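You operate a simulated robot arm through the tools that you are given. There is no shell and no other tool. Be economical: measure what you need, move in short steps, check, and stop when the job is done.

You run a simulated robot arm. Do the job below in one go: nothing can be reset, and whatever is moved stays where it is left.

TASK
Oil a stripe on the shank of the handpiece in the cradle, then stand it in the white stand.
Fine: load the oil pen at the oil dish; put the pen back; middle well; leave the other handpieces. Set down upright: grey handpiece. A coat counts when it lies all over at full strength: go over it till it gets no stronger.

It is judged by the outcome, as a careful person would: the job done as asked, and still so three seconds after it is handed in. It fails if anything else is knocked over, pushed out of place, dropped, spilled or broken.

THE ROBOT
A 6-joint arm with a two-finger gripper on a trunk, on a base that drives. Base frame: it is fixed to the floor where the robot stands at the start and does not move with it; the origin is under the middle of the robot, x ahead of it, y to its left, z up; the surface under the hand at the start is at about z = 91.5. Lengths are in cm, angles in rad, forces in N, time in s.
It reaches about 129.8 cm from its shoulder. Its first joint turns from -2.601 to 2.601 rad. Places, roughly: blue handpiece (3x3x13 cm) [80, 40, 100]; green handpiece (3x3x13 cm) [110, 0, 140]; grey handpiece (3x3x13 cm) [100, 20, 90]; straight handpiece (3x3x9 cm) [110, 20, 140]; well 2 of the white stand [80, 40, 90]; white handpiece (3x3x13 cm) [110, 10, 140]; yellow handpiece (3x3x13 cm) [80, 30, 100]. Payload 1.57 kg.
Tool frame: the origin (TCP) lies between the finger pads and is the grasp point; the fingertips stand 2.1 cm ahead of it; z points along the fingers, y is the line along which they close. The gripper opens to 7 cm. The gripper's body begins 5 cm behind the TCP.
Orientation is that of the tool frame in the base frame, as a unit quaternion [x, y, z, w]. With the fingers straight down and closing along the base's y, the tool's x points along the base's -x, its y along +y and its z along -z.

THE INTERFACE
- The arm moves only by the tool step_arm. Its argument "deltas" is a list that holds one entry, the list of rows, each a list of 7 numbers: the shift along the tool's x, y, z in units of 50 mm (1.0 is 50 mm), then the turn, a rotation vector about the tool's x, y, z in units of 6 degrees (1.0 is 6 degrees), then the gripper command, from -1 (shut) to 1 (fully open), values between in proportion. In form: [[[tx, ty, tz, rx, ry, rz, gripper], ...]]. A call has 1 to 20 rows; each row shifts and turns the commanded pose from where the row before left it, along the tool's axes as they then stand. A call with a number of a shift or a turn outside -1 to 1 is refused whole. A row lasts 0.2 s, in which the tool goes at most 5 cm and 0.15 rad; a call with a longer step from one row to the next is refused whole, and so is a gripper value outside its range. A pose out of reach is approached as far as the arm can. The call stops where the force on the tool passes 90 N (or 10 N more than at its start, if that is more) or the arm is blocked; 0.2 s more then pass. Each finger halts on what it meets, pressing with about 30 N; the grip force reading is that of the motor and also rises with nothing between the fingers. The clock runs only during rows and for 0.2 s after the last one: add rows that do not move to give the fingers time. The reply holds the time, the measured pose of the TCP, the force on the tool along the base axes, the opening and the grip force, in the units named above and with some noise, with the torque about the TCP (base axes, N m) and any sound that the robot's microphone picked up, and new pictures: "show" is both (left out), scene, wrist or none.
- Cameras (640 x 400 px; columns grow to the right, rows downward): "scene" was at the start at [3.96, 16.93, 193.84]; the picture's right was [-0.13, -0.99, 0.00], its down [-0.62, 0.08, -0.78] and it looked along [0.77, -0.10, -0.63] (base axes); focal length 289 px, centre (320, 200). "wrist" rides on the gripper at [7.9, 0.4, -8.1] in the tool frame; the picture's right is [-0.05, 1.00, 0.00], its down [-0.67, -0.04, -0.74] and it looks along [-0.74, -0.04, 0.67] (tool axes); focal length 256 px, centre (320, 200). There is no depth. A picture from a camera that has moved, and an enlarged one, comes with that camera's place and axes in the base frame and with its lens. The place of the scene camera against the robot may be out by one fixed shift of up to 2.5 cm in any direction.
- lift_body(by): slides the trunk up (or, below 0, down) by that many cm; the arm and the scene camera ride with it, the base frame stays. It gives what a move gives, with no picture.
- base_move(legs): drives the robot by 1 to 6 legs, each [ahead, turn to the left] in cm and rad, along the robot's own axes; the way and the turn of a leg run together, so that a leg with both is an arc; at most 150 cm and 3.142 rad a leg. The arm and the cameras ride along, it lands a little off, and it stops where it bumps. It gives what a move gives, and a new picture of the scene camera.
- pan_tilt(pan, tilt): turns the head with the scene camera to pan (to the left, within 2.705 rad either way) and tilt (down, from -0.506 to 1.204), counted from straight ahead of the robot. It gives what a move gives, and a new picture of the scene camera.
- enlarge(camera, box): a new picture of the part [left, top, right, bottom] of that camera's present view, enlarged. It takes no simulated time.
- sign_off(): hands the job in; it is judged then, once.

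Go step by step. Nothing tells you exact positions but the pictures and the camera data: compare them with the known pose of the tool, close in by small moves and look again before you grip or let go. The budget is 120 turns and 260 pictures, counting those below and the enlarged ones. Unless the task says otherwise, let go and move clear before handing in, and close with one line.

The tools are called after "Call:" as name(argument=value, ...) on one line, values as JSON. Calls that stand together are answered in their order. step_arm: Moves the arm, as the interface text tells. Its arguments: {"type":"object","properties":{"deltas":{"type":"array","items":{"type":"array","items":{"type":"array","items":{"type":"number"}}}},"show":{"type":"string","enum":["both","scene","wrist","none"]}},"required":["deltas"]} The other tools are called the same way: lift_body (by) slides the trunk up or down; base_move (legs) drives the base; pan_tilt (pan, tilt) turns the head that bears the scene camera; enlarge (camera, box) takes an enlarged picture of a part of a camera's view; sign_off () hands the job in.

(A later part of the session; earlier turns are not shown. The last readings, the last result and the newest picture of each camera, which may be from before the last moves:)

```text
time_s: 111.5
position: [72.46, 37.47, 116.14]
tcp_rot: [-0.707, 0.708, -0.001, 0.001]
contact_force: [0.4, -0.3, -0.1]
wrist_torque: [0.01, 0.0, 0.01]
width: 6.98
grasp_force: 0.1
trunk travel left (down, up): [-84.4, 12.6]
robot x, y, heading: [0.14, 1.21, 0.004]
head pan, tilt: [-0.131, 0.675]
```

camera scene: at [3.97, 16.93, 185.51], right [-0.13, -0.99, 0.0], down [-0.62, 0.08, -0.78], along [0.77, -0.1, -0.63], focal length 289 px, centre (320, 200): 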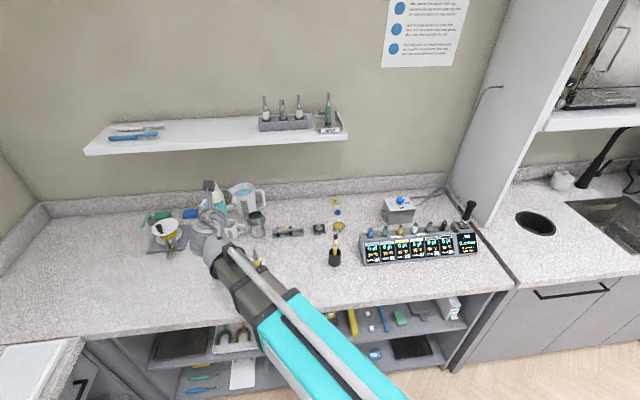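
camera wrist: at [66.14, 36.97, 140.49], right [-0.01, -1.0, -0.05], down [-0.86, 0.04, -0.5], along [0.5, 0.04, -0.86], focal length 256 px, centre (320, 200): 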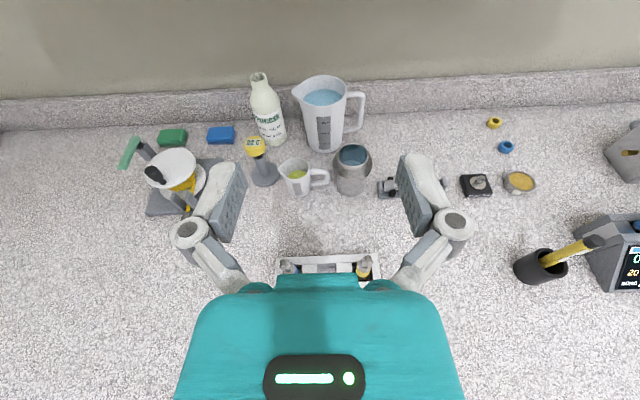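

Call:
step_arm(deltas=[[[0.5, -0.67, 0, 0, 0, 0, 1], [0.5, -0.67, 0, 0, 0, 0, 1], [0.5, -0.67, 0, 0, 0, 0, 1], [0.5, -0.67, 0, 0, 0, 0, 1], [0.5, -0.67, 0, 0, 0, 0, 1], [0.5, -0.67, 0, 0, 0, 0, 1], [0.5, -0.67, 0, 0, 0, 0, 1], [0, 0, -0.0205, 0, -1, 0, 1], [-0.0064, 0, -0.061, 0, -1, 0, 1], [0, 0, 0, 0, 0, 0, 1]]])

Call:
enlarge(camera="wrist", box=[220, 0, 420, 160])

```text
time_s: 113.7
position: [95.96, 19.89, 116.62]
tcp_rot: [-0.703, 0.703, 0.074, 0.075]
contact_force: [0.7, -0.9, -0.5]
wrist_torque: [0.04, 0.02, -0.02]
width: 7.02
grasp_force: 0.0
trunk travel left (down, up): [-84.4, 12.6]
robot x, y, heading: [-0.15, 1.25, 0.004]
head pan, tilt: [-0.131, 0.675]
camera scene: at [3.99, 16.92, 185.51], right [-0.13, -0.99, 0.0], down [-0.62, 0.08, -0.78], along [0.77, -0.1, -0.63], focal length 289 px, centre (320, 200)
camera wrist: at [95.53, 10.39, 122.9], right [-1.0, 0.05, 0.01], down [0.03, 0.5, 0.87], along [0.04, 0.87, -0.5], focal length 256 px, centre (320, 200)
```

scene: 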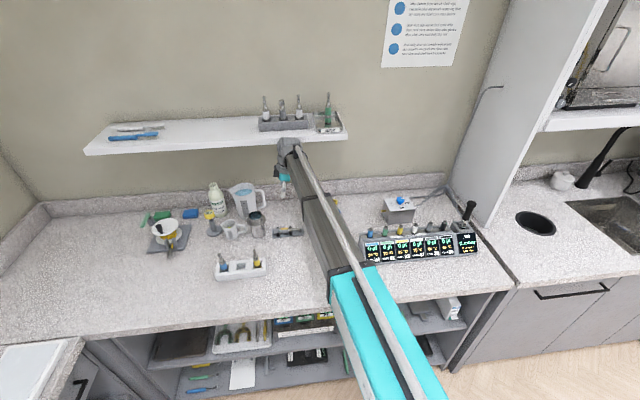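
wrist: 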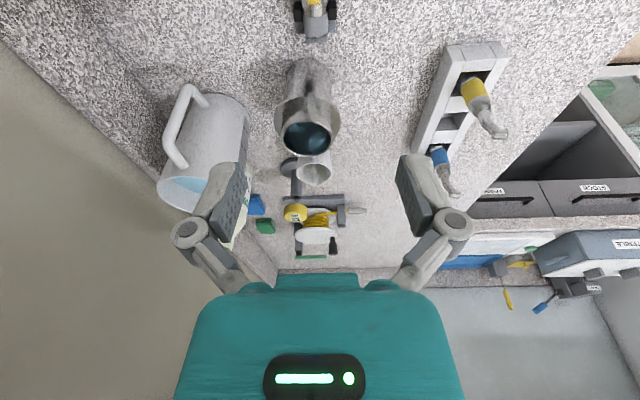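

```text
2.50 times, centred on (320, 80) of wrist
camera zoom: at [95.53, 10.39, 122.9], right [-1.0, 0.05, 0.01], down [0.03, 0.5, 0.87], along [0.04, 0.87, -0.5], focal length 640 px, centre (320, 500)
```

zoom: 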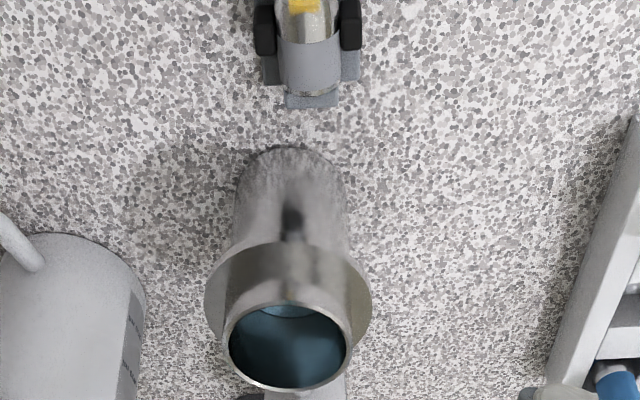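

Lower above the barrel and check alignment.

Call:
lift_body(by=-13)

Call:
enlarge(camera="wrist", box=[220, 0, 420, 160])

Call:
enlarge(camera="scene", box=[260, 170, 320, 230])

```text
time_s: 115.3
position: [95.96, 19.91, 103.65]
tcp_rot: [0.703, -0.703, -0.073, -0.075]
contact_force: [-0.3, -0.2, -1.0]
wrist_torque: [0.02, -0.02, -0.01]
width: 7.02
grasp_force: 0.0
trunk travel left (down, up): [-71.4, 25.6]
robot x, y, heading: [0.45, 1.47, -0.003]
head pan, tilt: [-0.131, 0.675]
```

```text
2.50 times, centred on (320, 80) of wrist
camera zoom: at [95.5, 10.4, 109.92], right [-1.0, 0.05, 0.01], down [0.03, 0.5, 0.87], along [0.04, 0.87, -0.5], focal length 640 px, centre (320, 500)
```

zoom: 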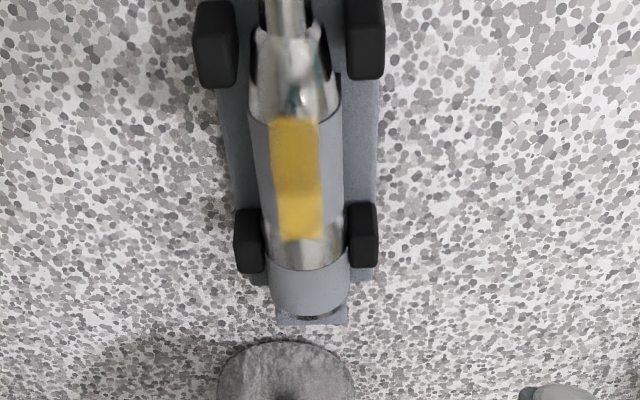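

```text
6.67 times, centred on (290, 200) of scene
camera zoom: at [3.97, 16.92, 172.51], right [-0.13, -0.99, 0.0], down [-0.62, 0.08, -0.78], along [0.77, -0.1, -0.63], focal length 1924 px, centre (520, 200)
```

zoom: 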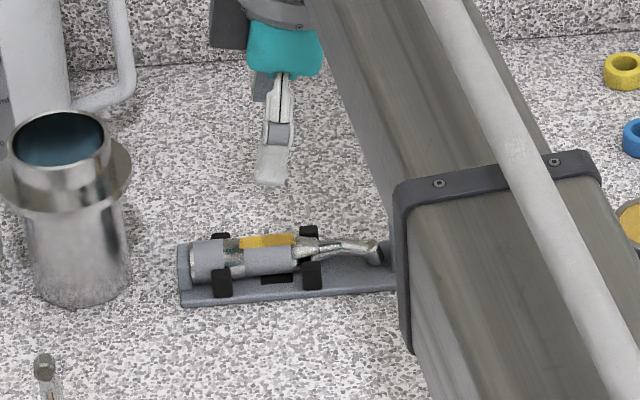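

Barrel axis is at x≈96.4. Shift 0.4 cm and lower to just above grasp height.

Call:
step_arm(deltas=[[[0.01, -0.08, 0, 0, 0, 0, 1], [0, 0, 0, 0, 0, 0, 1]]], show="none")

Call:
lift_body(by=-6)

Call:
step_arm(deltas=[[[0, 0, 0, 0, 0, 0, 1]]])

Call:
enlarge(camera="scene", box=[260, 170, 320, 230])

```text
time_s: 115.9
position: [96.34, 19.94, 103.59]
tcp_rot: [-0.703, 0.703, 0.072, 0.075]
contact_force: [0.4, 0.0, -1.0]
wrist_torque: [0.0, 0.0, -0.02]
width: 6.99
grasp_force: 0.1
trunk travel left (down, up): [-71.4, 25.6]
robot x, y, heading: [-0.01, 1.28, 0.0]
head pan, tilt: [-0.131, 0.675]
```

```text
time_s: 116.9
position: [96.29, 19.88, 97.67]
tcp_rot: [0.703, -0.703, -0.073, -0.075]
contact_force: [0.2, 0.4, 0.2]
wrist_torque: [-0.02, -0.01, -0.01]
width: 6.98
grasp_force: 0.1
trunk travel left (down, up): [-65.4, 31.6]
robot x, y, heading: [0.06, 1.15, 0.002]
head pan, tilt: [-0.131, 0.675]
```

```text
time_s: 117.3
position: [96.36, 19.71, 97.61]
tcp_rot: [0.703, -0.703, -0.073, -0.075]
contact_force: [-0.5, 0.0, -0.4]
wrist_torque: [0.01, 0.01, 0.03]
width: 7.02
grasp_force: 0.1
trunk travel left (down, up): [-65.4, 31.6]
robot x, y, heading: [-0.19, 1.92, 0.006]
head pan, tilt: [-0.131, 0.675]
camera scene: at [3.99, 16.93, 166.51], right [-0.13, -0.99, 0.0], down [-0.62, 0.08, -0.78], along [0.77, -0.1, -0.63], focal length 289 px, centre (320, 200)
camera wrist: at [95.91, 10.34, 103.91], right [-1.0, 0.05, 0.01], down [0.03, 0.5, 0.87], along [0.04, 0.87, -0.5], focal length 256 px, centre (320, 200)
```

scene: 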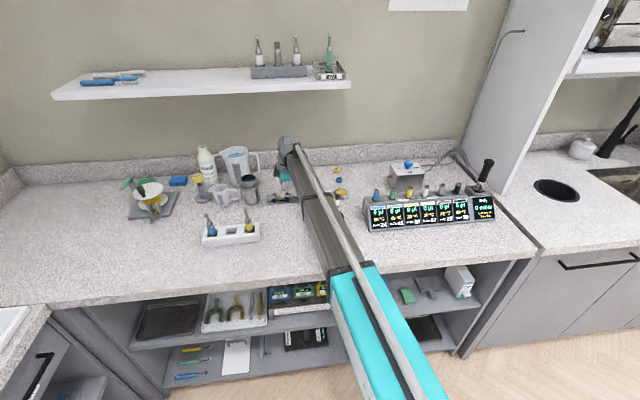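
wrist: 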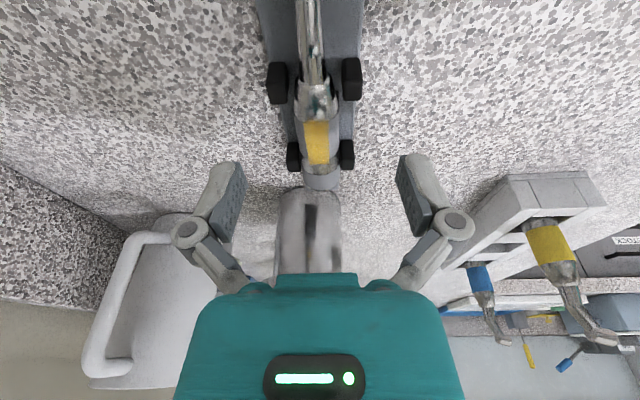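

```text
6.67 times, centred on (290, 200) of scene
camera zoom: at [3.99, 16.93, 166.51], right [-0.13, -0.99, 0.0], down [-0.62, 0.08, -0.78], along [0.77, -0.1, -0.63], focal length 1924 px, centre (520, 200)
```

zoom: 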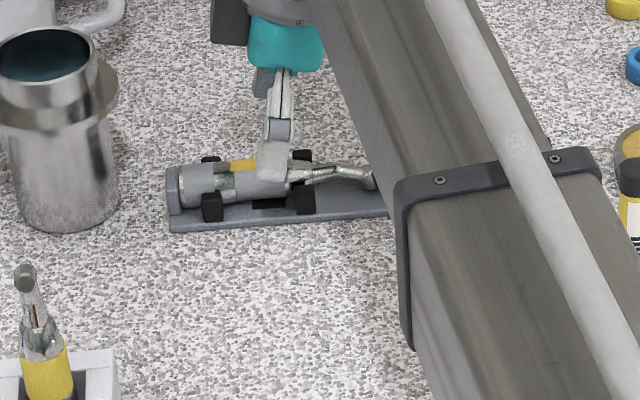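

Call:
lift_body(by=-1.9)

Call:
enlarge(camera="scene", box=[265, 170, 305, 210])

Call:
enlarge(camera="wrist", box=[220, 0, 420, 200])

```text
time_s: 117.9
position: [96.42, 19.8, 95.79]
tcp_rot: [-0.703, 0.704, 0.073, 0.076]
contact_force: [-0.3, 0.8, -0.3]
wrist_torque: [0.02, -0.04, -0.03]
width: 7.02
grasp_force: 0.1
trunk travel left (down, up): [-63.5, 33.5]
robot x, y, heading: [-0.01, 1.46, -0.004]
head pan, tilt: [-0.131, 0.675]
```

```text
10.00 times, centred on (285, 190) of scene
camera zoom: at [3.97, 16.92, 164.61], right [-0.13, -0.99, 0.0], down [-0.62, 0.08, -0.78], along [0.77, -0.1, -0.63], focal length 2887 px, centre (670, 300)
```

zoom: 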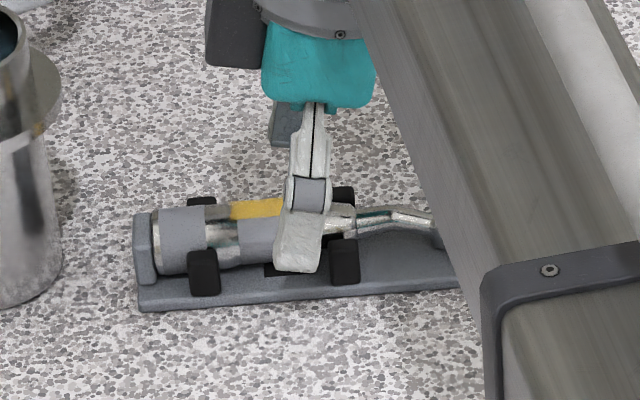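

```text
2.00 times, centred on (320, 100) of wrist
camera zoom: at [95.9, 10.33, 102.01], right [-1.0, 0.05, 0.01], down [0.03, 0.5, 0.87], along [0.04, 0.87, -0.5], focal length 512 px, centre (320, 400)
```

zoom: 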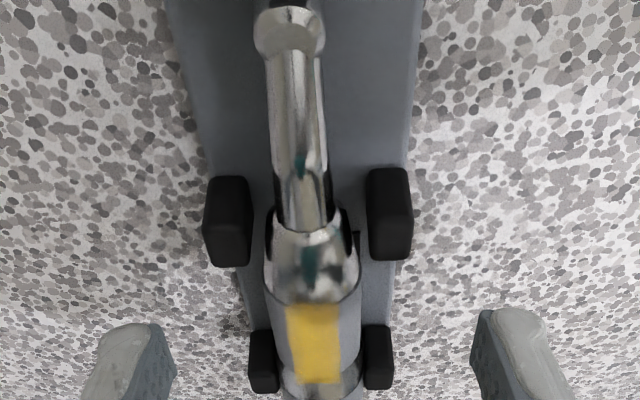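

Call:
lift_body(by=-0.4)

Call:
step_arm(deltas=[[[0, -0.03, 0, 0, 0, 0, 0.6], [0, 0, 0, 0, 0, 0, 0.3], [0, 0, 0, 0, 0, 0, 0.1], [0, 0, 0, 0, 0, 0, 0.1]]])

Call:
enlarge(camera="scene", box=[265, 165, 305, 205])

Call:
enlarge(camera="wrist", box=[220, 50, 420, 250])

```text
time_s: 118.5
position: [96.4, 19.87, 95.45]
tcp_rot: [-0.703, 0.704, 0.072, 0.075]
contact_force: [-0.7, 0.5, 0.1]
wrist_torque: [-0.02, -0.01, 0.02]
width: 6.98
grasp_force: 0.1
trunk travel left (down, up): [-63.1, 33.9]
robot x, y, heading: [-0.27, 1.57, -0.003]
head pan, tilt: [-0.131, 0.675]
```

```text
time_s: 119.5
position: [96.58, 19.84, 95.36]
tcp_rot: [-0.703, 0.704, 0.072, 0.075]
contact_force: [0.1, -0.6, -0.5]
wrist_torque: [0.0, 0.02, 0.02]
width: 3.81
grasp_force: 0.1
trunk travel left (down, up): [-63.1, 33.9]
robot x, y, heading: [-0.21, 1.46, 0.004]
head pan, tilt: [-0.131, 0.675]
camera scene: at [3.99, 16.93, 164.21], right [-0.13, -0.99, 0.0], down [-0.62, 0.08, -0.78], along [0.77, -0.1, -0.63], focal length 289 px, centre (320, 200)
camera wrist: at [96.04, 10.36, 101.61], right [-1.0, 0.05, 0.01], down [0.03, 0.5, 0.87], along [0.04, 0.87, -0.5], focal length 256 px, centre (320, 200)
```

scene: 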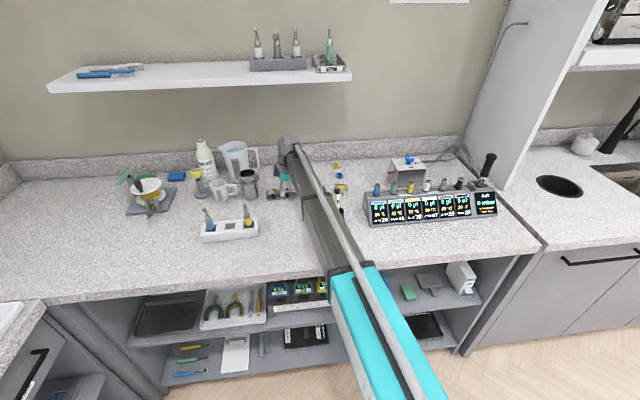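
wrist: 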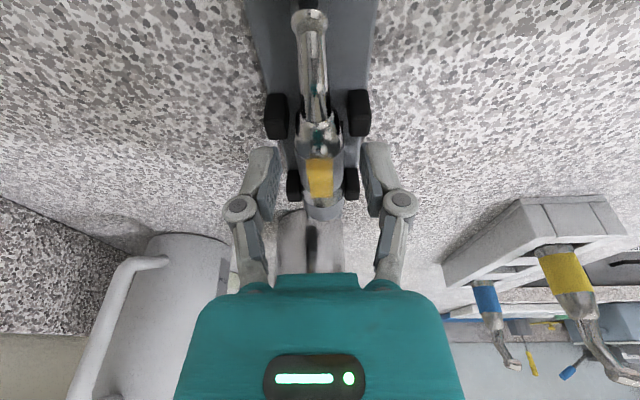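

```text
10.00 times, centred on (285, 185) of scene
camera zoom: at [3.99, 16.93, 164.21], right [-0.13, -0.99, 0.0], down [-0.62, 0.08, -0.78], along [0.77, -0.1, -0.63], focal length 2887 px, centre (670, 350)
```

zoom: 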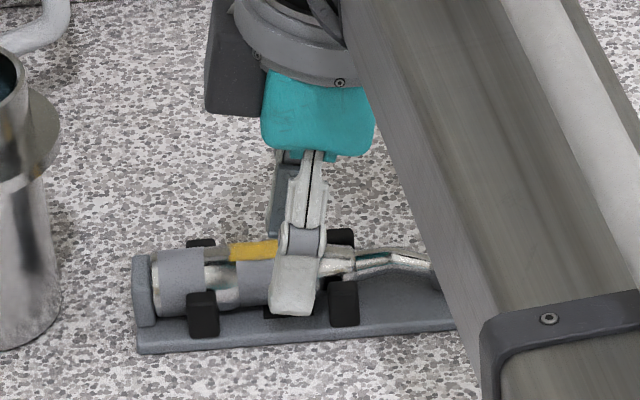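

```text
2.00 times, centred on (320, 150) of wrist
camera zoom: at [96.04, 10.36, 101.61], right [-1.0, 0.05, 0.01], down [0.03, 0.5, 0.87], along [0.04, 0.87, -0.5], focal length 512 px, centre (320, 300)
```

zoom: 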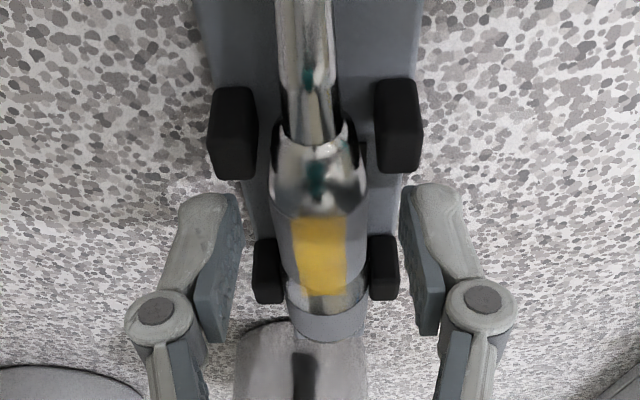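

Nicely centred. Close on the barrel.

Call:
step_arm(deltas=[[[0, 0, 0, 0, 0, 0, -0.2], [0, 0, 0, 0, 0, 0, -0.6], [0, 0, 0, 0, 0, 0, -1], [0, 0, 0, 0, 0, 0, -1], [0, 0, 0, 0, 0, 0, -1]]], show="none")

Call:
enlarge(camera="scene", box=[265, 165, 305, 205])

Call:
enlarge(camera="wrist", box=[220, 50, 420, 250])

```text
time_s: 120.7
position: [96.46, 19.86, 95.37]
tcp_rot: [-0.703, 0.703, 0.072, 0.076]
contact_force: [-0.1, -0.2, 0.8]
wrist_torque: [0.0, -0.03, 0.0]
width: 2.32
grasp_force: 29.6
trunk travel left (down, up): [-63.1, 33.9]
robot x, y, heading: [-0.06, 1.28, 0.001]
head pan, tilt: [-0.131, 0.675]
```

```text
10.00 times, centred on (285, 185) of scene
camera zoom: at [3.98, 16.93, 164.21], right [-0.13, -0.99, 0.0], down [-0.62, 0.08, -0.78], along [0.77, -0.1, -0.63], focal length 2887 px, centre (670, 350)
```

zoom: 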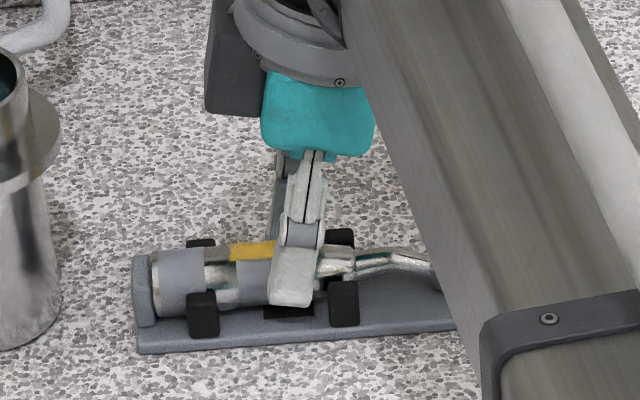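

```text
2.00 times, centred on (320, 150) of wrist
camera zoom: at [96.04, 10.36, 101.61], right [-1.0, 0.05, 0.01], down [0.03, 0.5, 0.87], along [0.04, 0.87, -0.5], focal length 512 px, centre (320, 300)
```

zoom: 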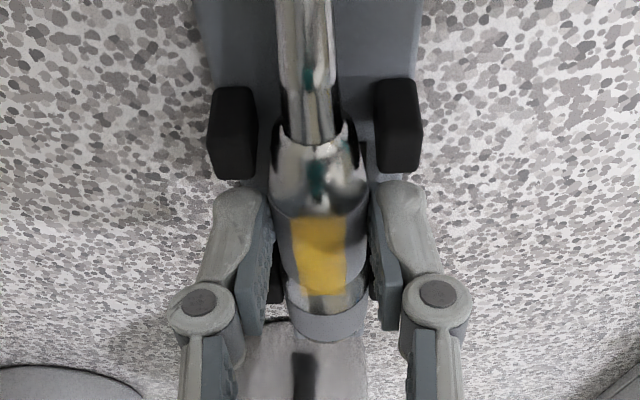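

Gripped at 2.32 cm. Lift it out of the cradle.

Call:
lift_body(by=3)

Call:
lift_body(by=18)

Call:
enlarge(camera="scene", box=[250, 160, 330, 240])

Call:
enlarge(camera="wrist", box=[220, 0, 420, 250])

```text
time_s: 121.4
position: [96.51, 19.85, 98.3]
tcp_rot: [-0.703, 0.704, 0.073, 0.075]
contact_force: [-0.4, -0.6, -1.2]
wrist_torque: [-0.05, 0.0, 0.02]
width: 2.27
grasp_force: 30.3
trunk travel left (down, up): [-66.1, 30.9]
robot x, y, heading: [-0.15, 1.16, 0.004]
head pan, tilt: [-0.131, 0.675]
```

```text
time_s: 123.4
position: [96.6, 19.75, 116.31]
tcp_rot: [-0.703, 0.703, 0.072, 0.075]
contact_force: [0.7, 0.0, -1.4]
wrist_torque: [-0.02, 0.02, 0.0]
width: 2.28
grasp_force: 29.9
trunk travel left (down, up): [-84.1, 12.9]
robot x, y, heading: [0.07, 1.4, 0.003]
head pan, tilt: [-0.131, 0.675]
```

```text
5.00 times, centred on (290, 200) of scene
camera zoom: at [4.02, 16.94, 185.21], right [-0.13, -0.99, 0.0], down [-0.62, 0.08, -0.78], along [0.77, -0.1, -0.63], focal length 1443 px, centre (470, 200)
```

zoom: 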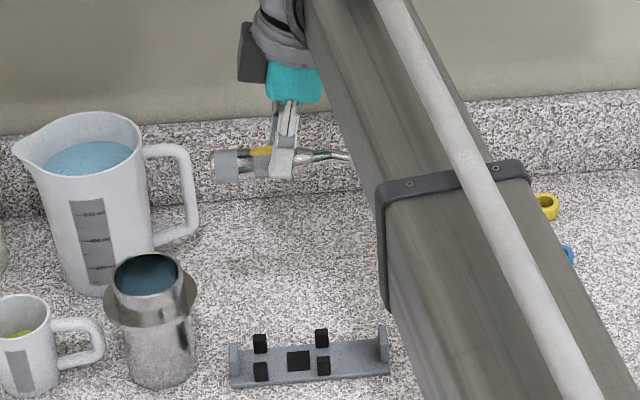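

```text
1.60 times, centred on (320, 125) of wrist
camera zoom: at [96.06, 10.36, 122.59], right [-1.0, 0.05, 0.01], down [0.03, 0.5, 0.87], along [0.04, 0.87, -0.5], focal length 410 px, centre (320, 320)
```

zoom: 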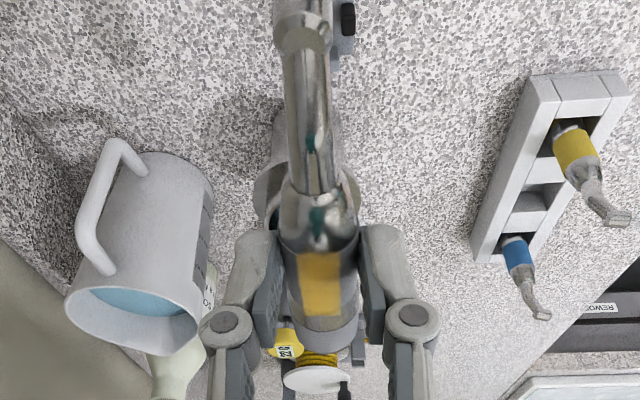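

Held firmly. Move back and left in free space to (72.5, 37.5).

Call:
step_arm(deltas=[[[0, 0.6, 0, 0, 0, 0, -1], [0, 0.6, 0, 0, 0, 0, -1], [0, 0.6, 0, 0, 0, 0, -1], [0, 0.6, 0, 0, 0, 0, -1], [0, 0.6, 0, 0, 0, 0, -1], [0, 0.6, 0, 0, 0, 0, -1], [0, 0.6, 0, 0, 0, 0, -1], [0, 0.6, 0, 0, 0, 0, -1], [-0.577, 0, 0.123, 0, 0, 0, -1], [-0.577, 0, 0.123, 0, 0, 0, -1], [-0.577, 0, 0.123, 0, 0, 0, -1], [-0.577, 0, 0.123, 0, 0, 0, -1], [-0.577, 0, 0.123, 0, 0, 0, -1], [-0.577, 0, 0.123, 0, 0, 0, -1], [0, 0, 0, 0, 0, 0, -1]]], show="none")

```text
time_s: 126.6
position: [72.49, 37.51, 116.41]
tcp_rot: [0.703, -0.703, -0.073, -0.076]
contact_force: [0.7, 0.1, -0.7]
wrist_torque: [-0.01, -0.03, 0.0]
width: 2.25
grasp_force: 30.6
trunk travel left (down, up): [-84.1, 12.9]
robot x, y, heading: [-0.23, 1.22, 0.003]
head pan, tilt: [-0.131, 0.675]
```

Call:
step_arm(deltas=[[[0.0127, 0, 0.06, 0, 1, 0, -1], [0.002, 0, 0.0205, 0, 1, 0, -1], [0, 0, 0, 0, 0, -1, -1], [0, 0, 0, 0, 0, -1, -1], [0, 0, 0, 0, 0, -1, -1], [0, 0, 0, 0, 0, -1, -1], [0, 0, 0, 0, 0, -1, -1], [0, 0, 0, 0, 0, -1, -1], [0, 0, 0, 0, 0, -1, -1], [0, 0, 0, 0, 0, -1, -1], [0, 0, 0, 0, 0, -1, -1], [0, 0, 0, 0, 0, -1, -1], [0, 0, 0, 0, 0, -1, -1], [0, 0, 0, 0, 0, -1, -1], [0, 0, 0, 0, 0, -1, -1], [0, 0, 0, 0, 0, -1, -1], [0, 0, 0, 0, 0, -1, -1], [0, 0, 0, 0, 0, 0, -1]]], show="none")

Call:
step_arm(deltas=[[[0, 0, -0.0206, 0, 1, 0, -1], [0.0064, 0, -0.061, 0, 1, 0, -1], [0.021, 0, -0.0988, 0, 1, 0, -1], [0.0434, 0, -0.1337, 0, 1, 0, -1], [0.0723, 0, -0.1623, 0, 1, 0, -1], [0.1066, 0, -0.1846, 0, 1, 0, -1], [0.1449, 0, -0.1994, 0, 1, 0, -1], [0.1852, 0, -0.2057, 0, 1, 0, -1], [0.2259, 0, -0.2034, 0, 1, 0, -1], [0.2657, 0, -0.193, 0, 1, 0, -1], [0.3022, 0, -0.1745, 0, 1, 0, -1], [0.3339, 0, -0.1486, 0, 1, 0, -1], [0.3595, 0, -0.1168, 0, 1, 0, -1], [0, 0, 0, 0, 0, 0, -1]]])

Call:
enlarge(camera="scene", box=[180, 160, 300, 280])

```text
time_s: 130.4
position: [72.5, 37.6, 115.95]
tcp_rot: [1.0, 0.0, 0.002, -0.001]
contact_force: [0.4, -0.2, -0.9]
wrist_torque: [0.01, -0.03, 0.01]
width: 2.21
grasp_force: 30.0
trunk travel left (down, up): [-84.1, 12.9]
robot x, y, heading: [0.08, 1.46, 0.004]
head pan, tilt: [-0.131, 0.675]
```

```text
time_s: 133.4
position: [72.48, 37.54, 130.73]
tcp_rot: [0.777, 0.0, 0.63, 0.0]
contact_force: [0.6, -0.2, -0.8]
wrist_torque: [0.0, 0.02, -0.01]
width: 2.18
grasp_force: 30.3
trunk travel left (down, up): [-84.1, 12.9]
robot x, y, heading: [0.11, 1.08, 0.002]
head pan, tilt: [-0.131, 0.675]
camera scene: at [3.98, 16.94, 185.21], right [-0.13, -0.99, 0.0], down [-0.62, 0.08, -0.78], along [0.77, -0.1, -0.63], focal length 289 px, centre (320, 200)
camera wrist: at [66.14, 37.1, 140.14], right [-0.01, -1.0, -0.05], down [-0.87, 0.04, -0.5], along [0.5, 0.04, -0.86], focal length 256 px, centre (320, 200)
```

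scene: 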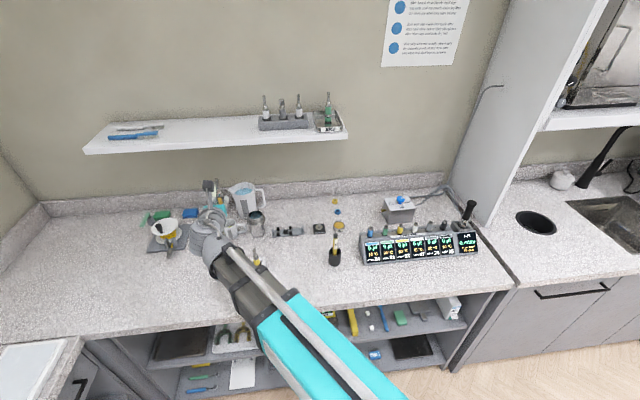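
wrist: 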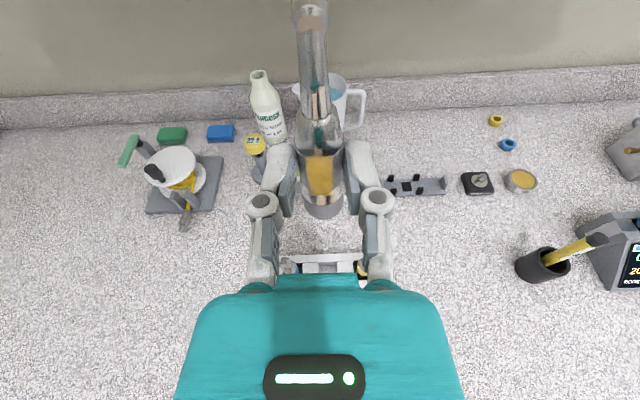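

```text
3.33 times, centred on (240, 220) of scene
camera zoom: at [3.98, 16.94, 185.21], right [-0.13, -0.99, 0.0], down [-0.62, 0.08, -0.78], along [0.77, -0.1, -0.63], focal length 962 px, centre (587, 133)
```

zoom: 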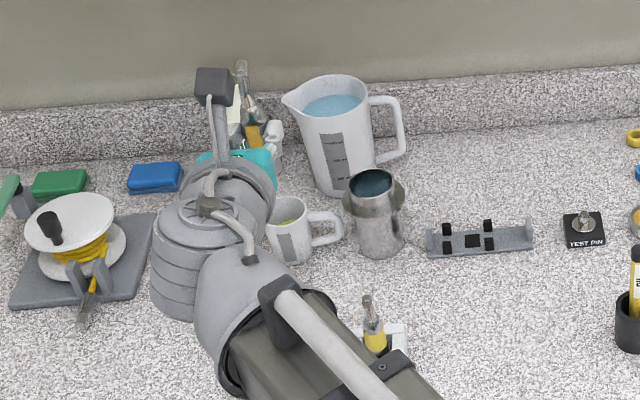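

The handpiece is now upright with head up. Move over the middle well and lower part way for a look.

Call:
step_arm(deltas=[[[0.051, -0.03, 0.241, 0, 0, 0, -1], [0.051, -0.03, 0.241, 0, 0, 0, -1], [0.052, -0.03, 0.242, 0, 0, 0, -1], [0, 0, 0, 0, 0, 0, -1], [0, 0, 0, 0, 0, 0, -1]]], show="none")

Call:
lift_body(by=-16)

Call:
step_arm(deltas=[[[0, 0, 0, 0, 0, 0, -1]]])

Call:
enlarge(camera="wrist", box=[220, 100, 420, 300])

Call:
enlarge(camera="scene", box=[180, 160, 300, 280])

```text
time_s: 134.6
position: [76.27, 38.13, 130.83]
tcp_rot: [0.777, -0.001, 0.63, 0.001]
contact_force: [-0.3, 0.1, -0.8]
wrist_torque: [-0.01, 0.05, -0.02]
width: 2.18
grasp_force: 29.9
trunk travel left (down, up): [-84.1, 12.9]
robot x, y, heading: [0.12, 1.26, 0.004]
head pan, tilt: [-0.131, 0.675]
```

```text
time_s: 136.4
position: [76.3, 37.94, 114.76]
tcp_rot: [0.776, 0.0, 0.63, 0.0]
contact_force: [0.3, -0.3, -0.1]
wrist_torque: [0.01, 0.03, -0.03]
width: 2.19
grasp_force: 30.8
trunk travel left (down, up): [-68.1, 28.9]
robot x, y, heading: [0.35, 1.21, -0.001]
head pan, tilt: [-0.131, 0.675]
```

```text
time_s: 136.8
position: [76.2, 38.1, 114.74]
tcp_rot: [0.777, -0.001, 0.63, 0.001]
contact_force: [-0.6, 0.5, -0.3]
wrist_torque: [0.02, 0.04, -0.03]
width: 2.16
grasp_force: 30.2
trunk travel left (down, up): [-68.1, 28.9]
robot x, y, heading: [0.41, 1.14, -0.004]
head pan, tilt: [-0.131, 0.675]
camera scene: at [3.98, 16.94, 169.21], right [-0.13, -0.99, 0.0], down [-0.62, 0.08, -0.78], along [0.77, -0.1, -0.63], focal length 289 px, centre (320, 200)
camera wrist: at [69.89, 37.53, 124.13], right [-0.01, -1.0, -0.05], down [-0.87, 0.04, -0.5], along [0.5, 0.04, -0.87], focal length 256 px, centre (320, 200)
```

scene: 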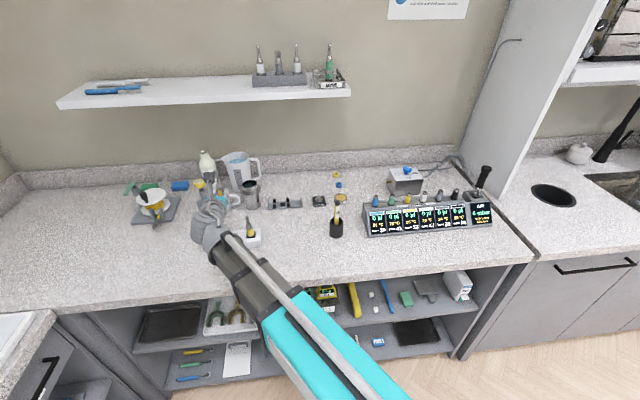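
wrist: 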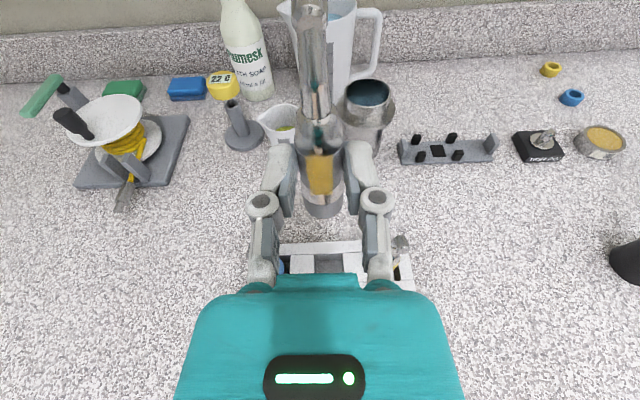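

```text
2.00 times, centred on (320, 200) of wrist
camera zoom: at [69.89, 37.53, 124.13], right [-0.01, -1.0, -0.05], down [-0.87, 0.04, -0.5], along [0.5, 0.04, -0.87], focal length 512 px, centre (320, 200)
```

zoom: 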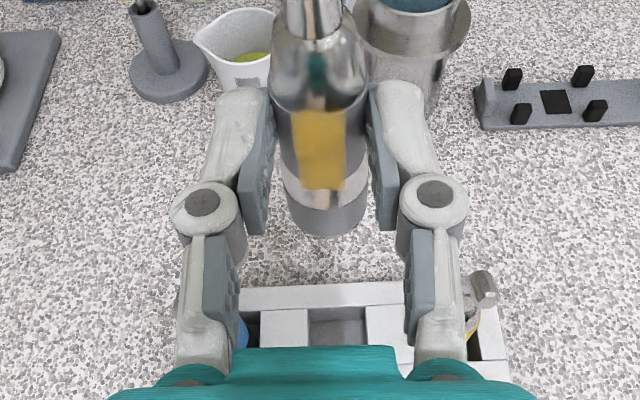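

```text
3.33 times, centred on (240, 220) of scene
camera zoom: at [3.98, 16.94, 169.21], right [-0.13, -0.99, 0.0], down [-0.62, 0.08, -0.78], along [0.77, -0.1, -0.63], focal length 962 px, centre (587, 133)
```

zoom: 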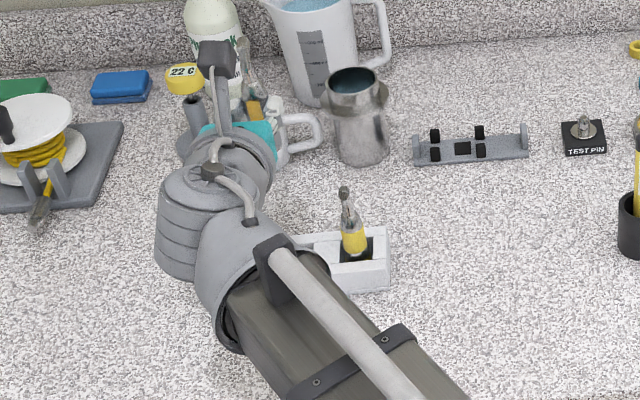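

Call:
enlarge(camera="wrist", box=[270, 110, 370, 220])

Call:
enlarge(camera="scene", box=[210, 160, 250, 220])

```text
3.64 times, centred on (320, 165) of wrist
camera zoom: at [69.89, 37.53, 124.13], right [-0.01, -1.0, -0.05], down [-0.87, 0.04, -0.5], along [0.5, 0.04, -0.87], focal length 931 px, centre (320, 327)
```

zoom: 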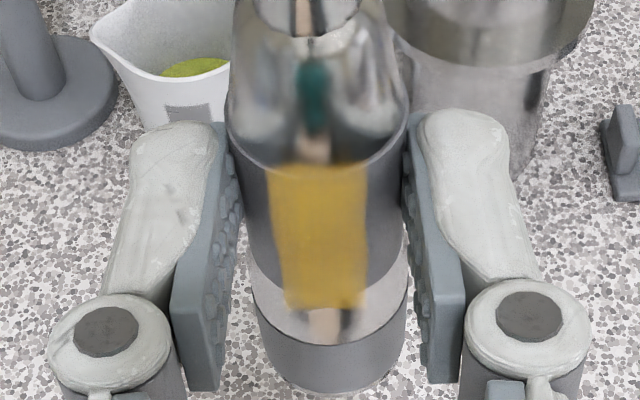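

```text
6.67 times, centred on (230, 190) of scene
camera zoom: at [3.98, 16.94, 169.21], right [-0.13, -0.99, 0.0], down [-0.62, 0.08, -0.78], along [0.77, -0.1, -0.63], focal length 1924 px, centre (920, 267)
```

zoom: 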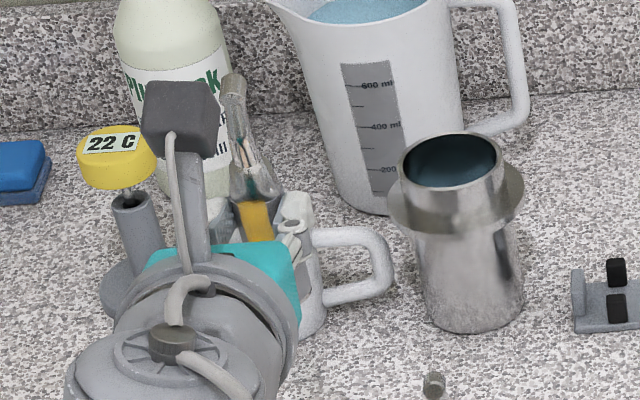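

The handpiece axis sits ~2 cm ahead of the TCP (x≈78.3), so I shift back 0.95 cm, then lower to just above the well and check.

Call:
step_arm(deltas=[[[-0.04, 0.01, -0.186, 0, 0, 0, -1], [0, 0, 0, 0, 0, 0, -1]]], show="none")

Call:
lift_body(by=-9)

Call:
enlarge(camera="wrist", box=[220, 100, 420, 300])

Call:
enlarge(camera="scene", box=[180, 130, 300, 250])

```text
time_s: 137.4
position: [75.32, 37.96, 114.69]
tcp_rot: [0.776, 0.0, 0.63, 0.0]
contact_force: [0.8, 1.0, 0.0]
wrist_torque: [-0.01, 0.02, 0.0]
width: 2.2
grasp_force: 30.1
trunk travel left (down, up): [-68.1, 28.9]
robot x, y, heading: [0.01, 1.24, -0.003]
head pan, tilt: [-0.131, 0.675]
```

```text
time_s: 138.7
position: [75.14, 37.86, 105.71]
tcp_rot: [0.776, 0.0, 0.63, 0.0]
contact_force: [0.8, 0.0, -1.5]
wrist_torque: [0.01, 0.06, -0.01]
width: 2.15
grasp_force: 29.9
trunk travel left (down, up): [-59.1, 37.9]
robot x, y, heading: [0.1, 1.61, 0.004]
head pan, tilt: [-0.131, 0.675]
```

```text
2.00 times, centred on (320, 200) of wrist
camera zoom: at [68.94, 37.46, 115.13], right [-0.01, -1.0, -0.05], down [-0.87, 0.04, -0.5], along [0.5, 0.04, -0.87], focal length 512 px, centre (320, 200)
```

zoom: 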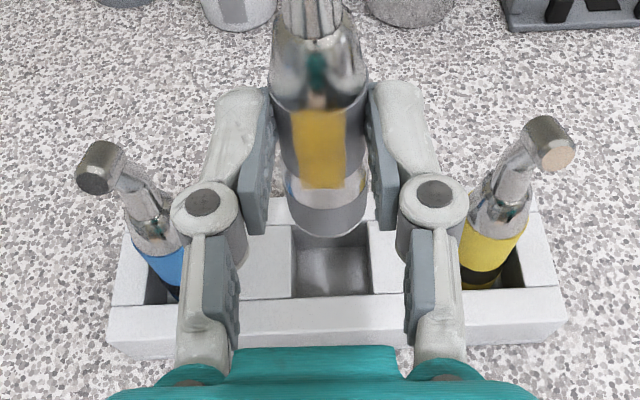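

```text
3.33 times, centred on (240, 190) of scene
camera zoom: at [3.97, 16.93, 160.21], right [-0.13, -0.99, 0.0], down [-0.62, 0.08, -0.78], along [0.77, -0.1, -0.63], focal length 962 px, centre (587, 233)
```

zoom: 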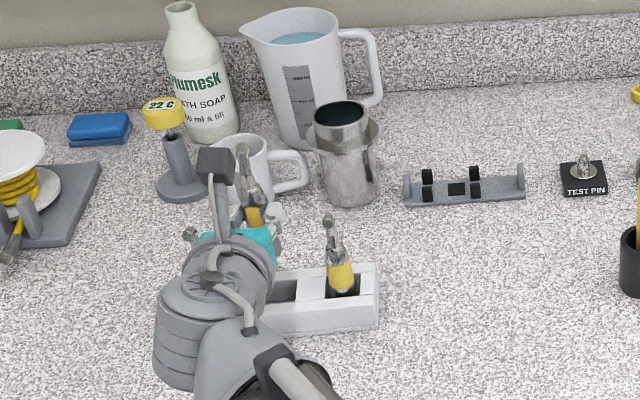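

Close. Shift back 0.3 cm and lower 3 cm.

Call:
step_arm(deltas=[[[-0.0125, 0.0, -0.0587, 0, 0, 0, -1], [0, 0, 0, 0, 0, 0, -1]]], show="none")

Call:
lift_body(by=-3)

Call:
enlarge(camera="wrist", box=[250, 150, 390, 290])

Call:
enlarge(camera="scene", box=[200, 130, 280, 230])

```text
time_s: 139.3
position: [75.03, 37.83, 105.72]
tcp_rot: [0.777, 0.0, 0.629, 0.0]
contact_force: [0.2, 0.5, -0.3]
wrist_torque: [-0.02, 0.01, 0.01]
width: 2.19
grasp_force: 30.1
trunk travel left (down, up): [-59.1, 37.9]
robot x, y, heading: [0.2, 1.21, -0.001]
head pan, tilt: [-0.131, 0.675]
```

```text
time_s: 140.0
position: [74.88, 37.97, 102.73]
tcp_rot: [0.777, 0.0, 0.63, 0.0]
contact_force: [0.1, 0.2, -0.6]
wrist_torque: [-0.03, -0.01, 0.02]
width: 2.13
grasp_force: 30.3
trunk travel left (down, up): [-56.1, 40.9]
robot x, y, heading: [0.1, 0.75, -0.001]
head pan, tilt: [-0.131, 0.675]
```

```text
2.86 times, centred on (320, 220) of wrist
camera zoom: at [68.66, 37.44, 112.13], right [-0.01, -1.0, -0.05], down [-0.87, 0.04, -0.5], along [0.5, 0.04, -0.87], focal length 731 px, centre (320, 143)
```

zoom: 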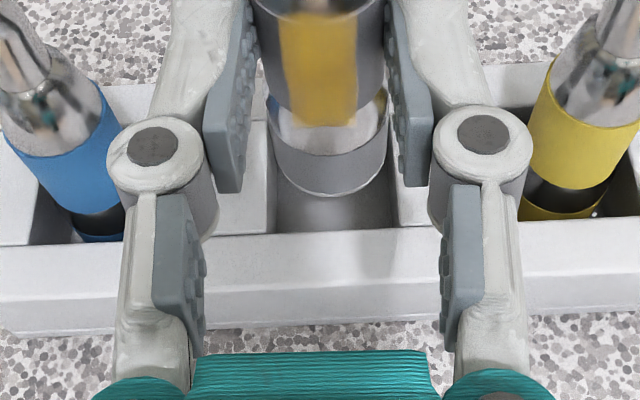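

```text
4.00 times, centred on (240, 180) of scene
camera zoom: at [3.97, 16.93, 157.21], right [-0.13, -0.99, 0.0], down [-0.62, 0.08, -0.78], along [0.77, -0.1, -0.63], focal length 1155 px, centre (640, 280)
```

zoom: 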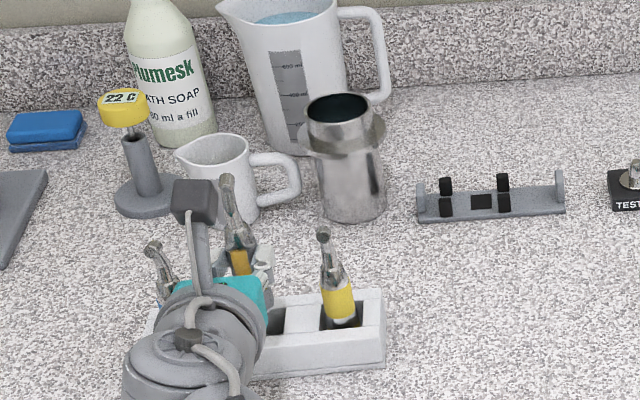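

Call:
enlarge(camera="wrist", box=[290, 180, 370, 240])

```text
6.67 times, centred on (330, 210) of wrist
camera zoom: at [68.66, 37.44, 112.13], right [-0.01, -1.0, -0.05], down [-0.87, 0.04, -0.5], along [0.5, 0.04, -0.87], focal length 1707 px, centre (253, 133)
```

zoom: 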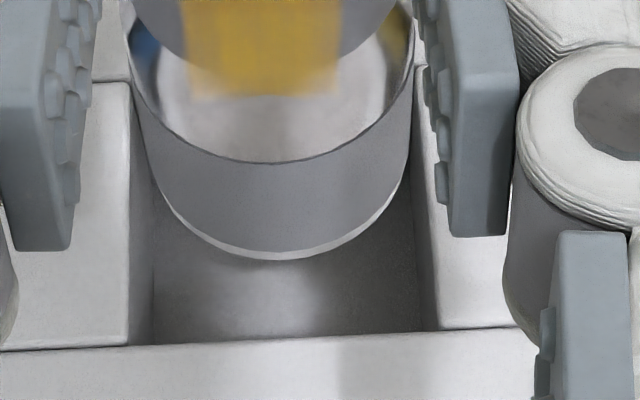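

Well aligned (well centre ≈ (77.4, 37.93), handpiece ≈ (77.3, 37.92)). Lower into the well in small steps.

Call:
lift_body(by=-1.8)

Call:
enlarge(camera="wrist", box=[290, 180, 370, 240])

```text
time_s: 140.7
position: [74.95, 38.0, 100.94]
tcp_rot: [0.776, -0.001, 0.631, 0.001]
contact_force: [-0.2, 0.5, -0.4]
wrist_torque: [-0.01, 0.01, 0.0]
width: 2.13
grasp_force: 30.6
trunk travel left (down, up): [-54.3, 42.7]
robot x, y, heading: [-0.02, 1.34, -0.0]
head pan, tilt: [-0.131, 0.675]
```

```text
6.67 times, centred on (330, 210) of wrist
camera zoom: at [68.66, 37.44, 110.33], right [-0.01, -1.0, -0.05], down [-0.87, 0.04, -0.5], along [0.5, 0.04, -0.87], focal length 1707 px, centre (253, 133)
```

zoom: 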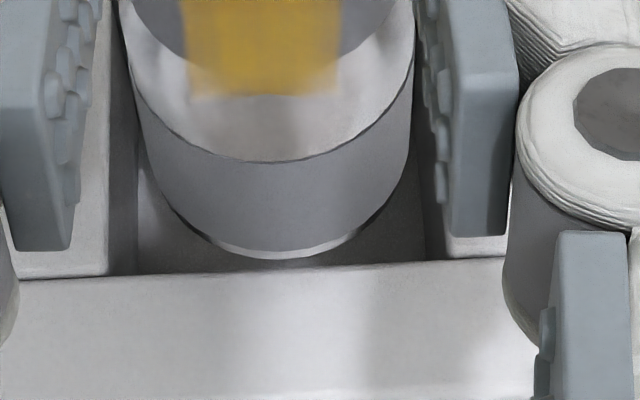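

Call:
lift_body(by=-0.9)

Call:
enlarge(camera="wrist", box=[280, 170, 380, 245])

Call:
enlarge(camera="scene", box=[180, 130, 300, 250])

```text
time_s: 141.3
position: [74.94, 37.83, 100.04]
tcp_rot: [0.777, 0.0, 0.63, 0.0]
contact_force: [-0.1, -0.1, -1.7]
wrist_torque: [-0.01, 0.02, 0.0]
width: 2.12
grasp_force: 29.7
trunk travel left (down, up): [-53.4, 43.6]
robot x, y, heading: [-0.22, 1.22, -0.006]
head pan, tilt: [-0.131, 0.675]
```

```text
5.33 times, centred on (330, 208) of wrist
camera zoom: at [68.66, 37.44, 109.43], right [-0.01, -1.0, -0.05], down [-0.87, 0.04, -0.5], along [0.5, 0.04, -0.87], focal length 1365 px, centre (267, 160)
```

zoom: 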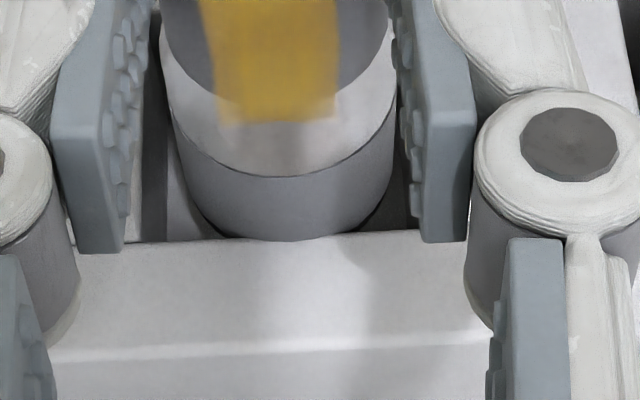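

```text
3.33 times, centred on (240, 190) of scene
camera zoom: at [3.96, 16.93, 154.51], right [-0.13, -0.99, 0.0], down [-0.62, 0.08, -0.78], along [0.77, -0.1, -0.63], focal length 962 px, centre (587, 233)
```

zoom: 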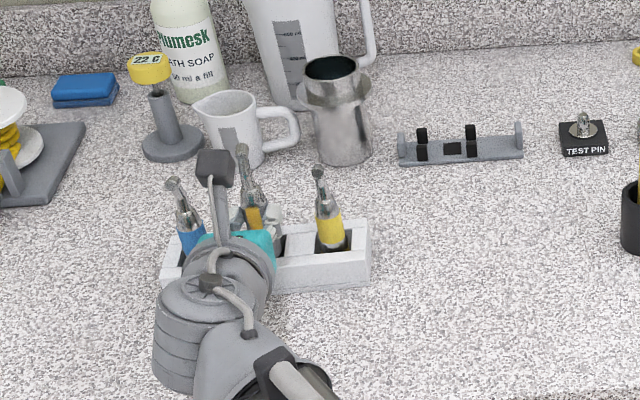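

Call:
lift_body(by=-0.8)

Call:
lift_body(by=-0.5)

Call:
enlarge(camera="wrist", box=[270, 150, 390, 260])

Call:
enlarge(camera="scene", box=[180, 130, 300, 250])

```text
time_s: 141.8
position: [75.01, 37.97, 99.23]
tcp_rot: [0.777, -0.001, 0.63, 0.0]
contact_force: [0.4, -0.1, -1.0]
wrist_torque: [-0.01, -0.02, 0.02]
width: 2.14
grasp_force: 29.5
trunk travel left (down, up): [-52.6, 44.4]
robot x, y, heading: [-0.11, 0.94, -0.002]
head pan, tilt: [-0.131, 0.675]
```

```text
time_s: 142.4
position: [74.93, 37.92, 98.76]
tcp_rot: [0.777, -0.001, 0.63, 0.001]
contact_force: [-1.3, 0.8, -1.3]
wrist_torque: [-0.02, 0.02, 0.03]
width: 2.12
grasp_force: 29.8
trunk travel left (down, up): [-52.1, 44.9]
robot x, y, heading: [-0.1, 1.21, 0.002]
head pan, tilt: [-0.131, 0.675]
```

```text
3.64 times, centred on (330, 205) of wrist
camera zoom: at [68.66, 37.44, 108.13], right [-0.01, -1.0, -0.05], down [-0.87, 0.04, -0.5], along [0.5, 0.04, -0.87], focal length 931 px, centre (284, 182)
```

zoom: 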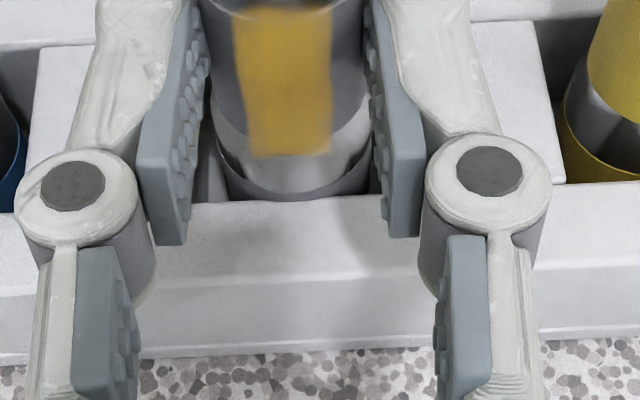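

```text
3.33 times, centred on (240, 190) of scene
camera zoom: at [3.97, 16.93, 153.21], right [-0.13, -0.99, 0.0], down [-0.62, 0.08, -0.78], along [0.77, -0.1, -0.63], focal length 962 px, centre (587, 233)
```

zoom: 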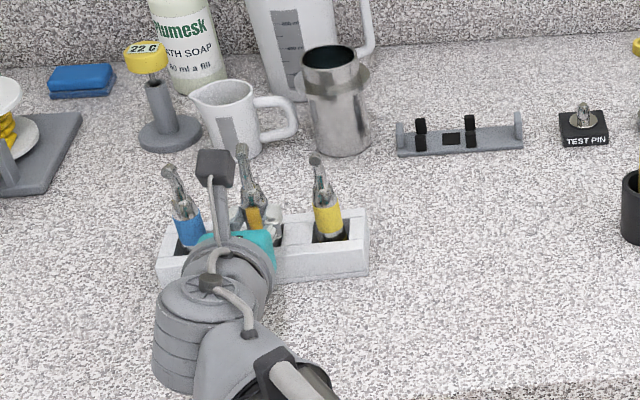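

Call:
lift_body(by=-0.3)

Call:
lift_body(by=-0.25)

Call:
lift_body(by=-0.2)

```text
time_s: 142.9
position: [74.97, 37.86, 98.37]
tcp_rot: [0.776, 0.0, 0.63, 0.0]
contact_force: [-0.7, 0.1, -1.0]
wrist_torque: [-0.01, 0.02, -0.01]
width: 2.1
grasp_force: 30.2
trunk travel left (down, up): [-51.8, 45.2]
robot x, y, heading: [-0.04, 1.0, -0.001]
head pan, tilt: [-0.131, 0.675]
```

```text
time_s: 143.4
position: [75.01, 37.91, 98.15]
tcp_rot: [0.777, -0.001, 0.63, 0.0]
contact_force: [0.7, 0.7, -1.4]
wrist_torque: [0.0, 0.0, -0.01]
width: 2.09
grasp_force: 29.9
trunk travel left (down, up): [-51.6, 45.4]
robot x, y, heading: [-0.1, 1.39, 0.004]
head pan, tilt: [-0.131, 0.675]
```

```text
time_s: 143.9
position: [74.99, 37.95, 98.07]
tcp_rot: [0.776, 0.001, 0.63, -0.001]
contact_force: [-0.4, 0.5, 10.7]
wrist_torque: [0.0, -0.14, 0.0]
width: 2.07
grasp_force: 29.9
trunk travel left (down, up): [-51.4, 45.6]
robot x, y, heading: [0.03, 1.09, -0.001]
head pan, tilt: [-0.131, 0.675]
```

Contact ~11 N upward — check whether it's the handpiece bottom on the well floor.

Call:
enlarge(camera="wrist", box=[250, 130, 410, 260])

Call:
enlarge(camera="scene", box=[210, 130, 290, 210])

```text
3.08 times, centred on (330, 195) of wrist
camera zoom: at [68.58, 37.43, 107.48], right [-0.01, -1.0, -0.05], down [-0.87, 0.04, -0.5], along [0.5, 0.04, -0.86], focal length 788 px, centre (289, 215)
```

zoom: 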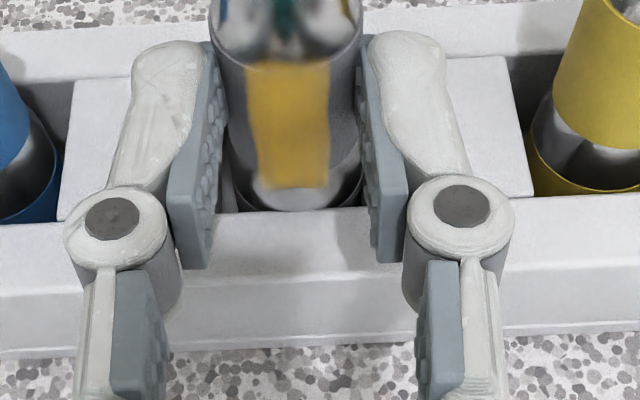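

```text
5.00 times, centred on (250, 170) of scene
camera zoom: at [3.86, 16.89, 152.49], right [-0.13, -0.99, 0.0], down [-0.62, 0.08, -0.78], along [0.77, -0.1, -0.62], focal length 1443 px, centre (670, 350)
```

zoom: 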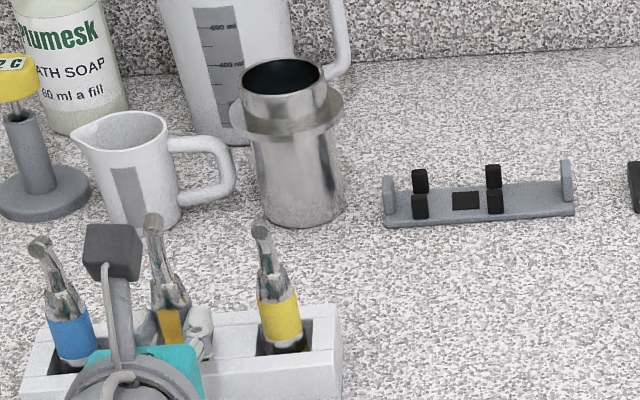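

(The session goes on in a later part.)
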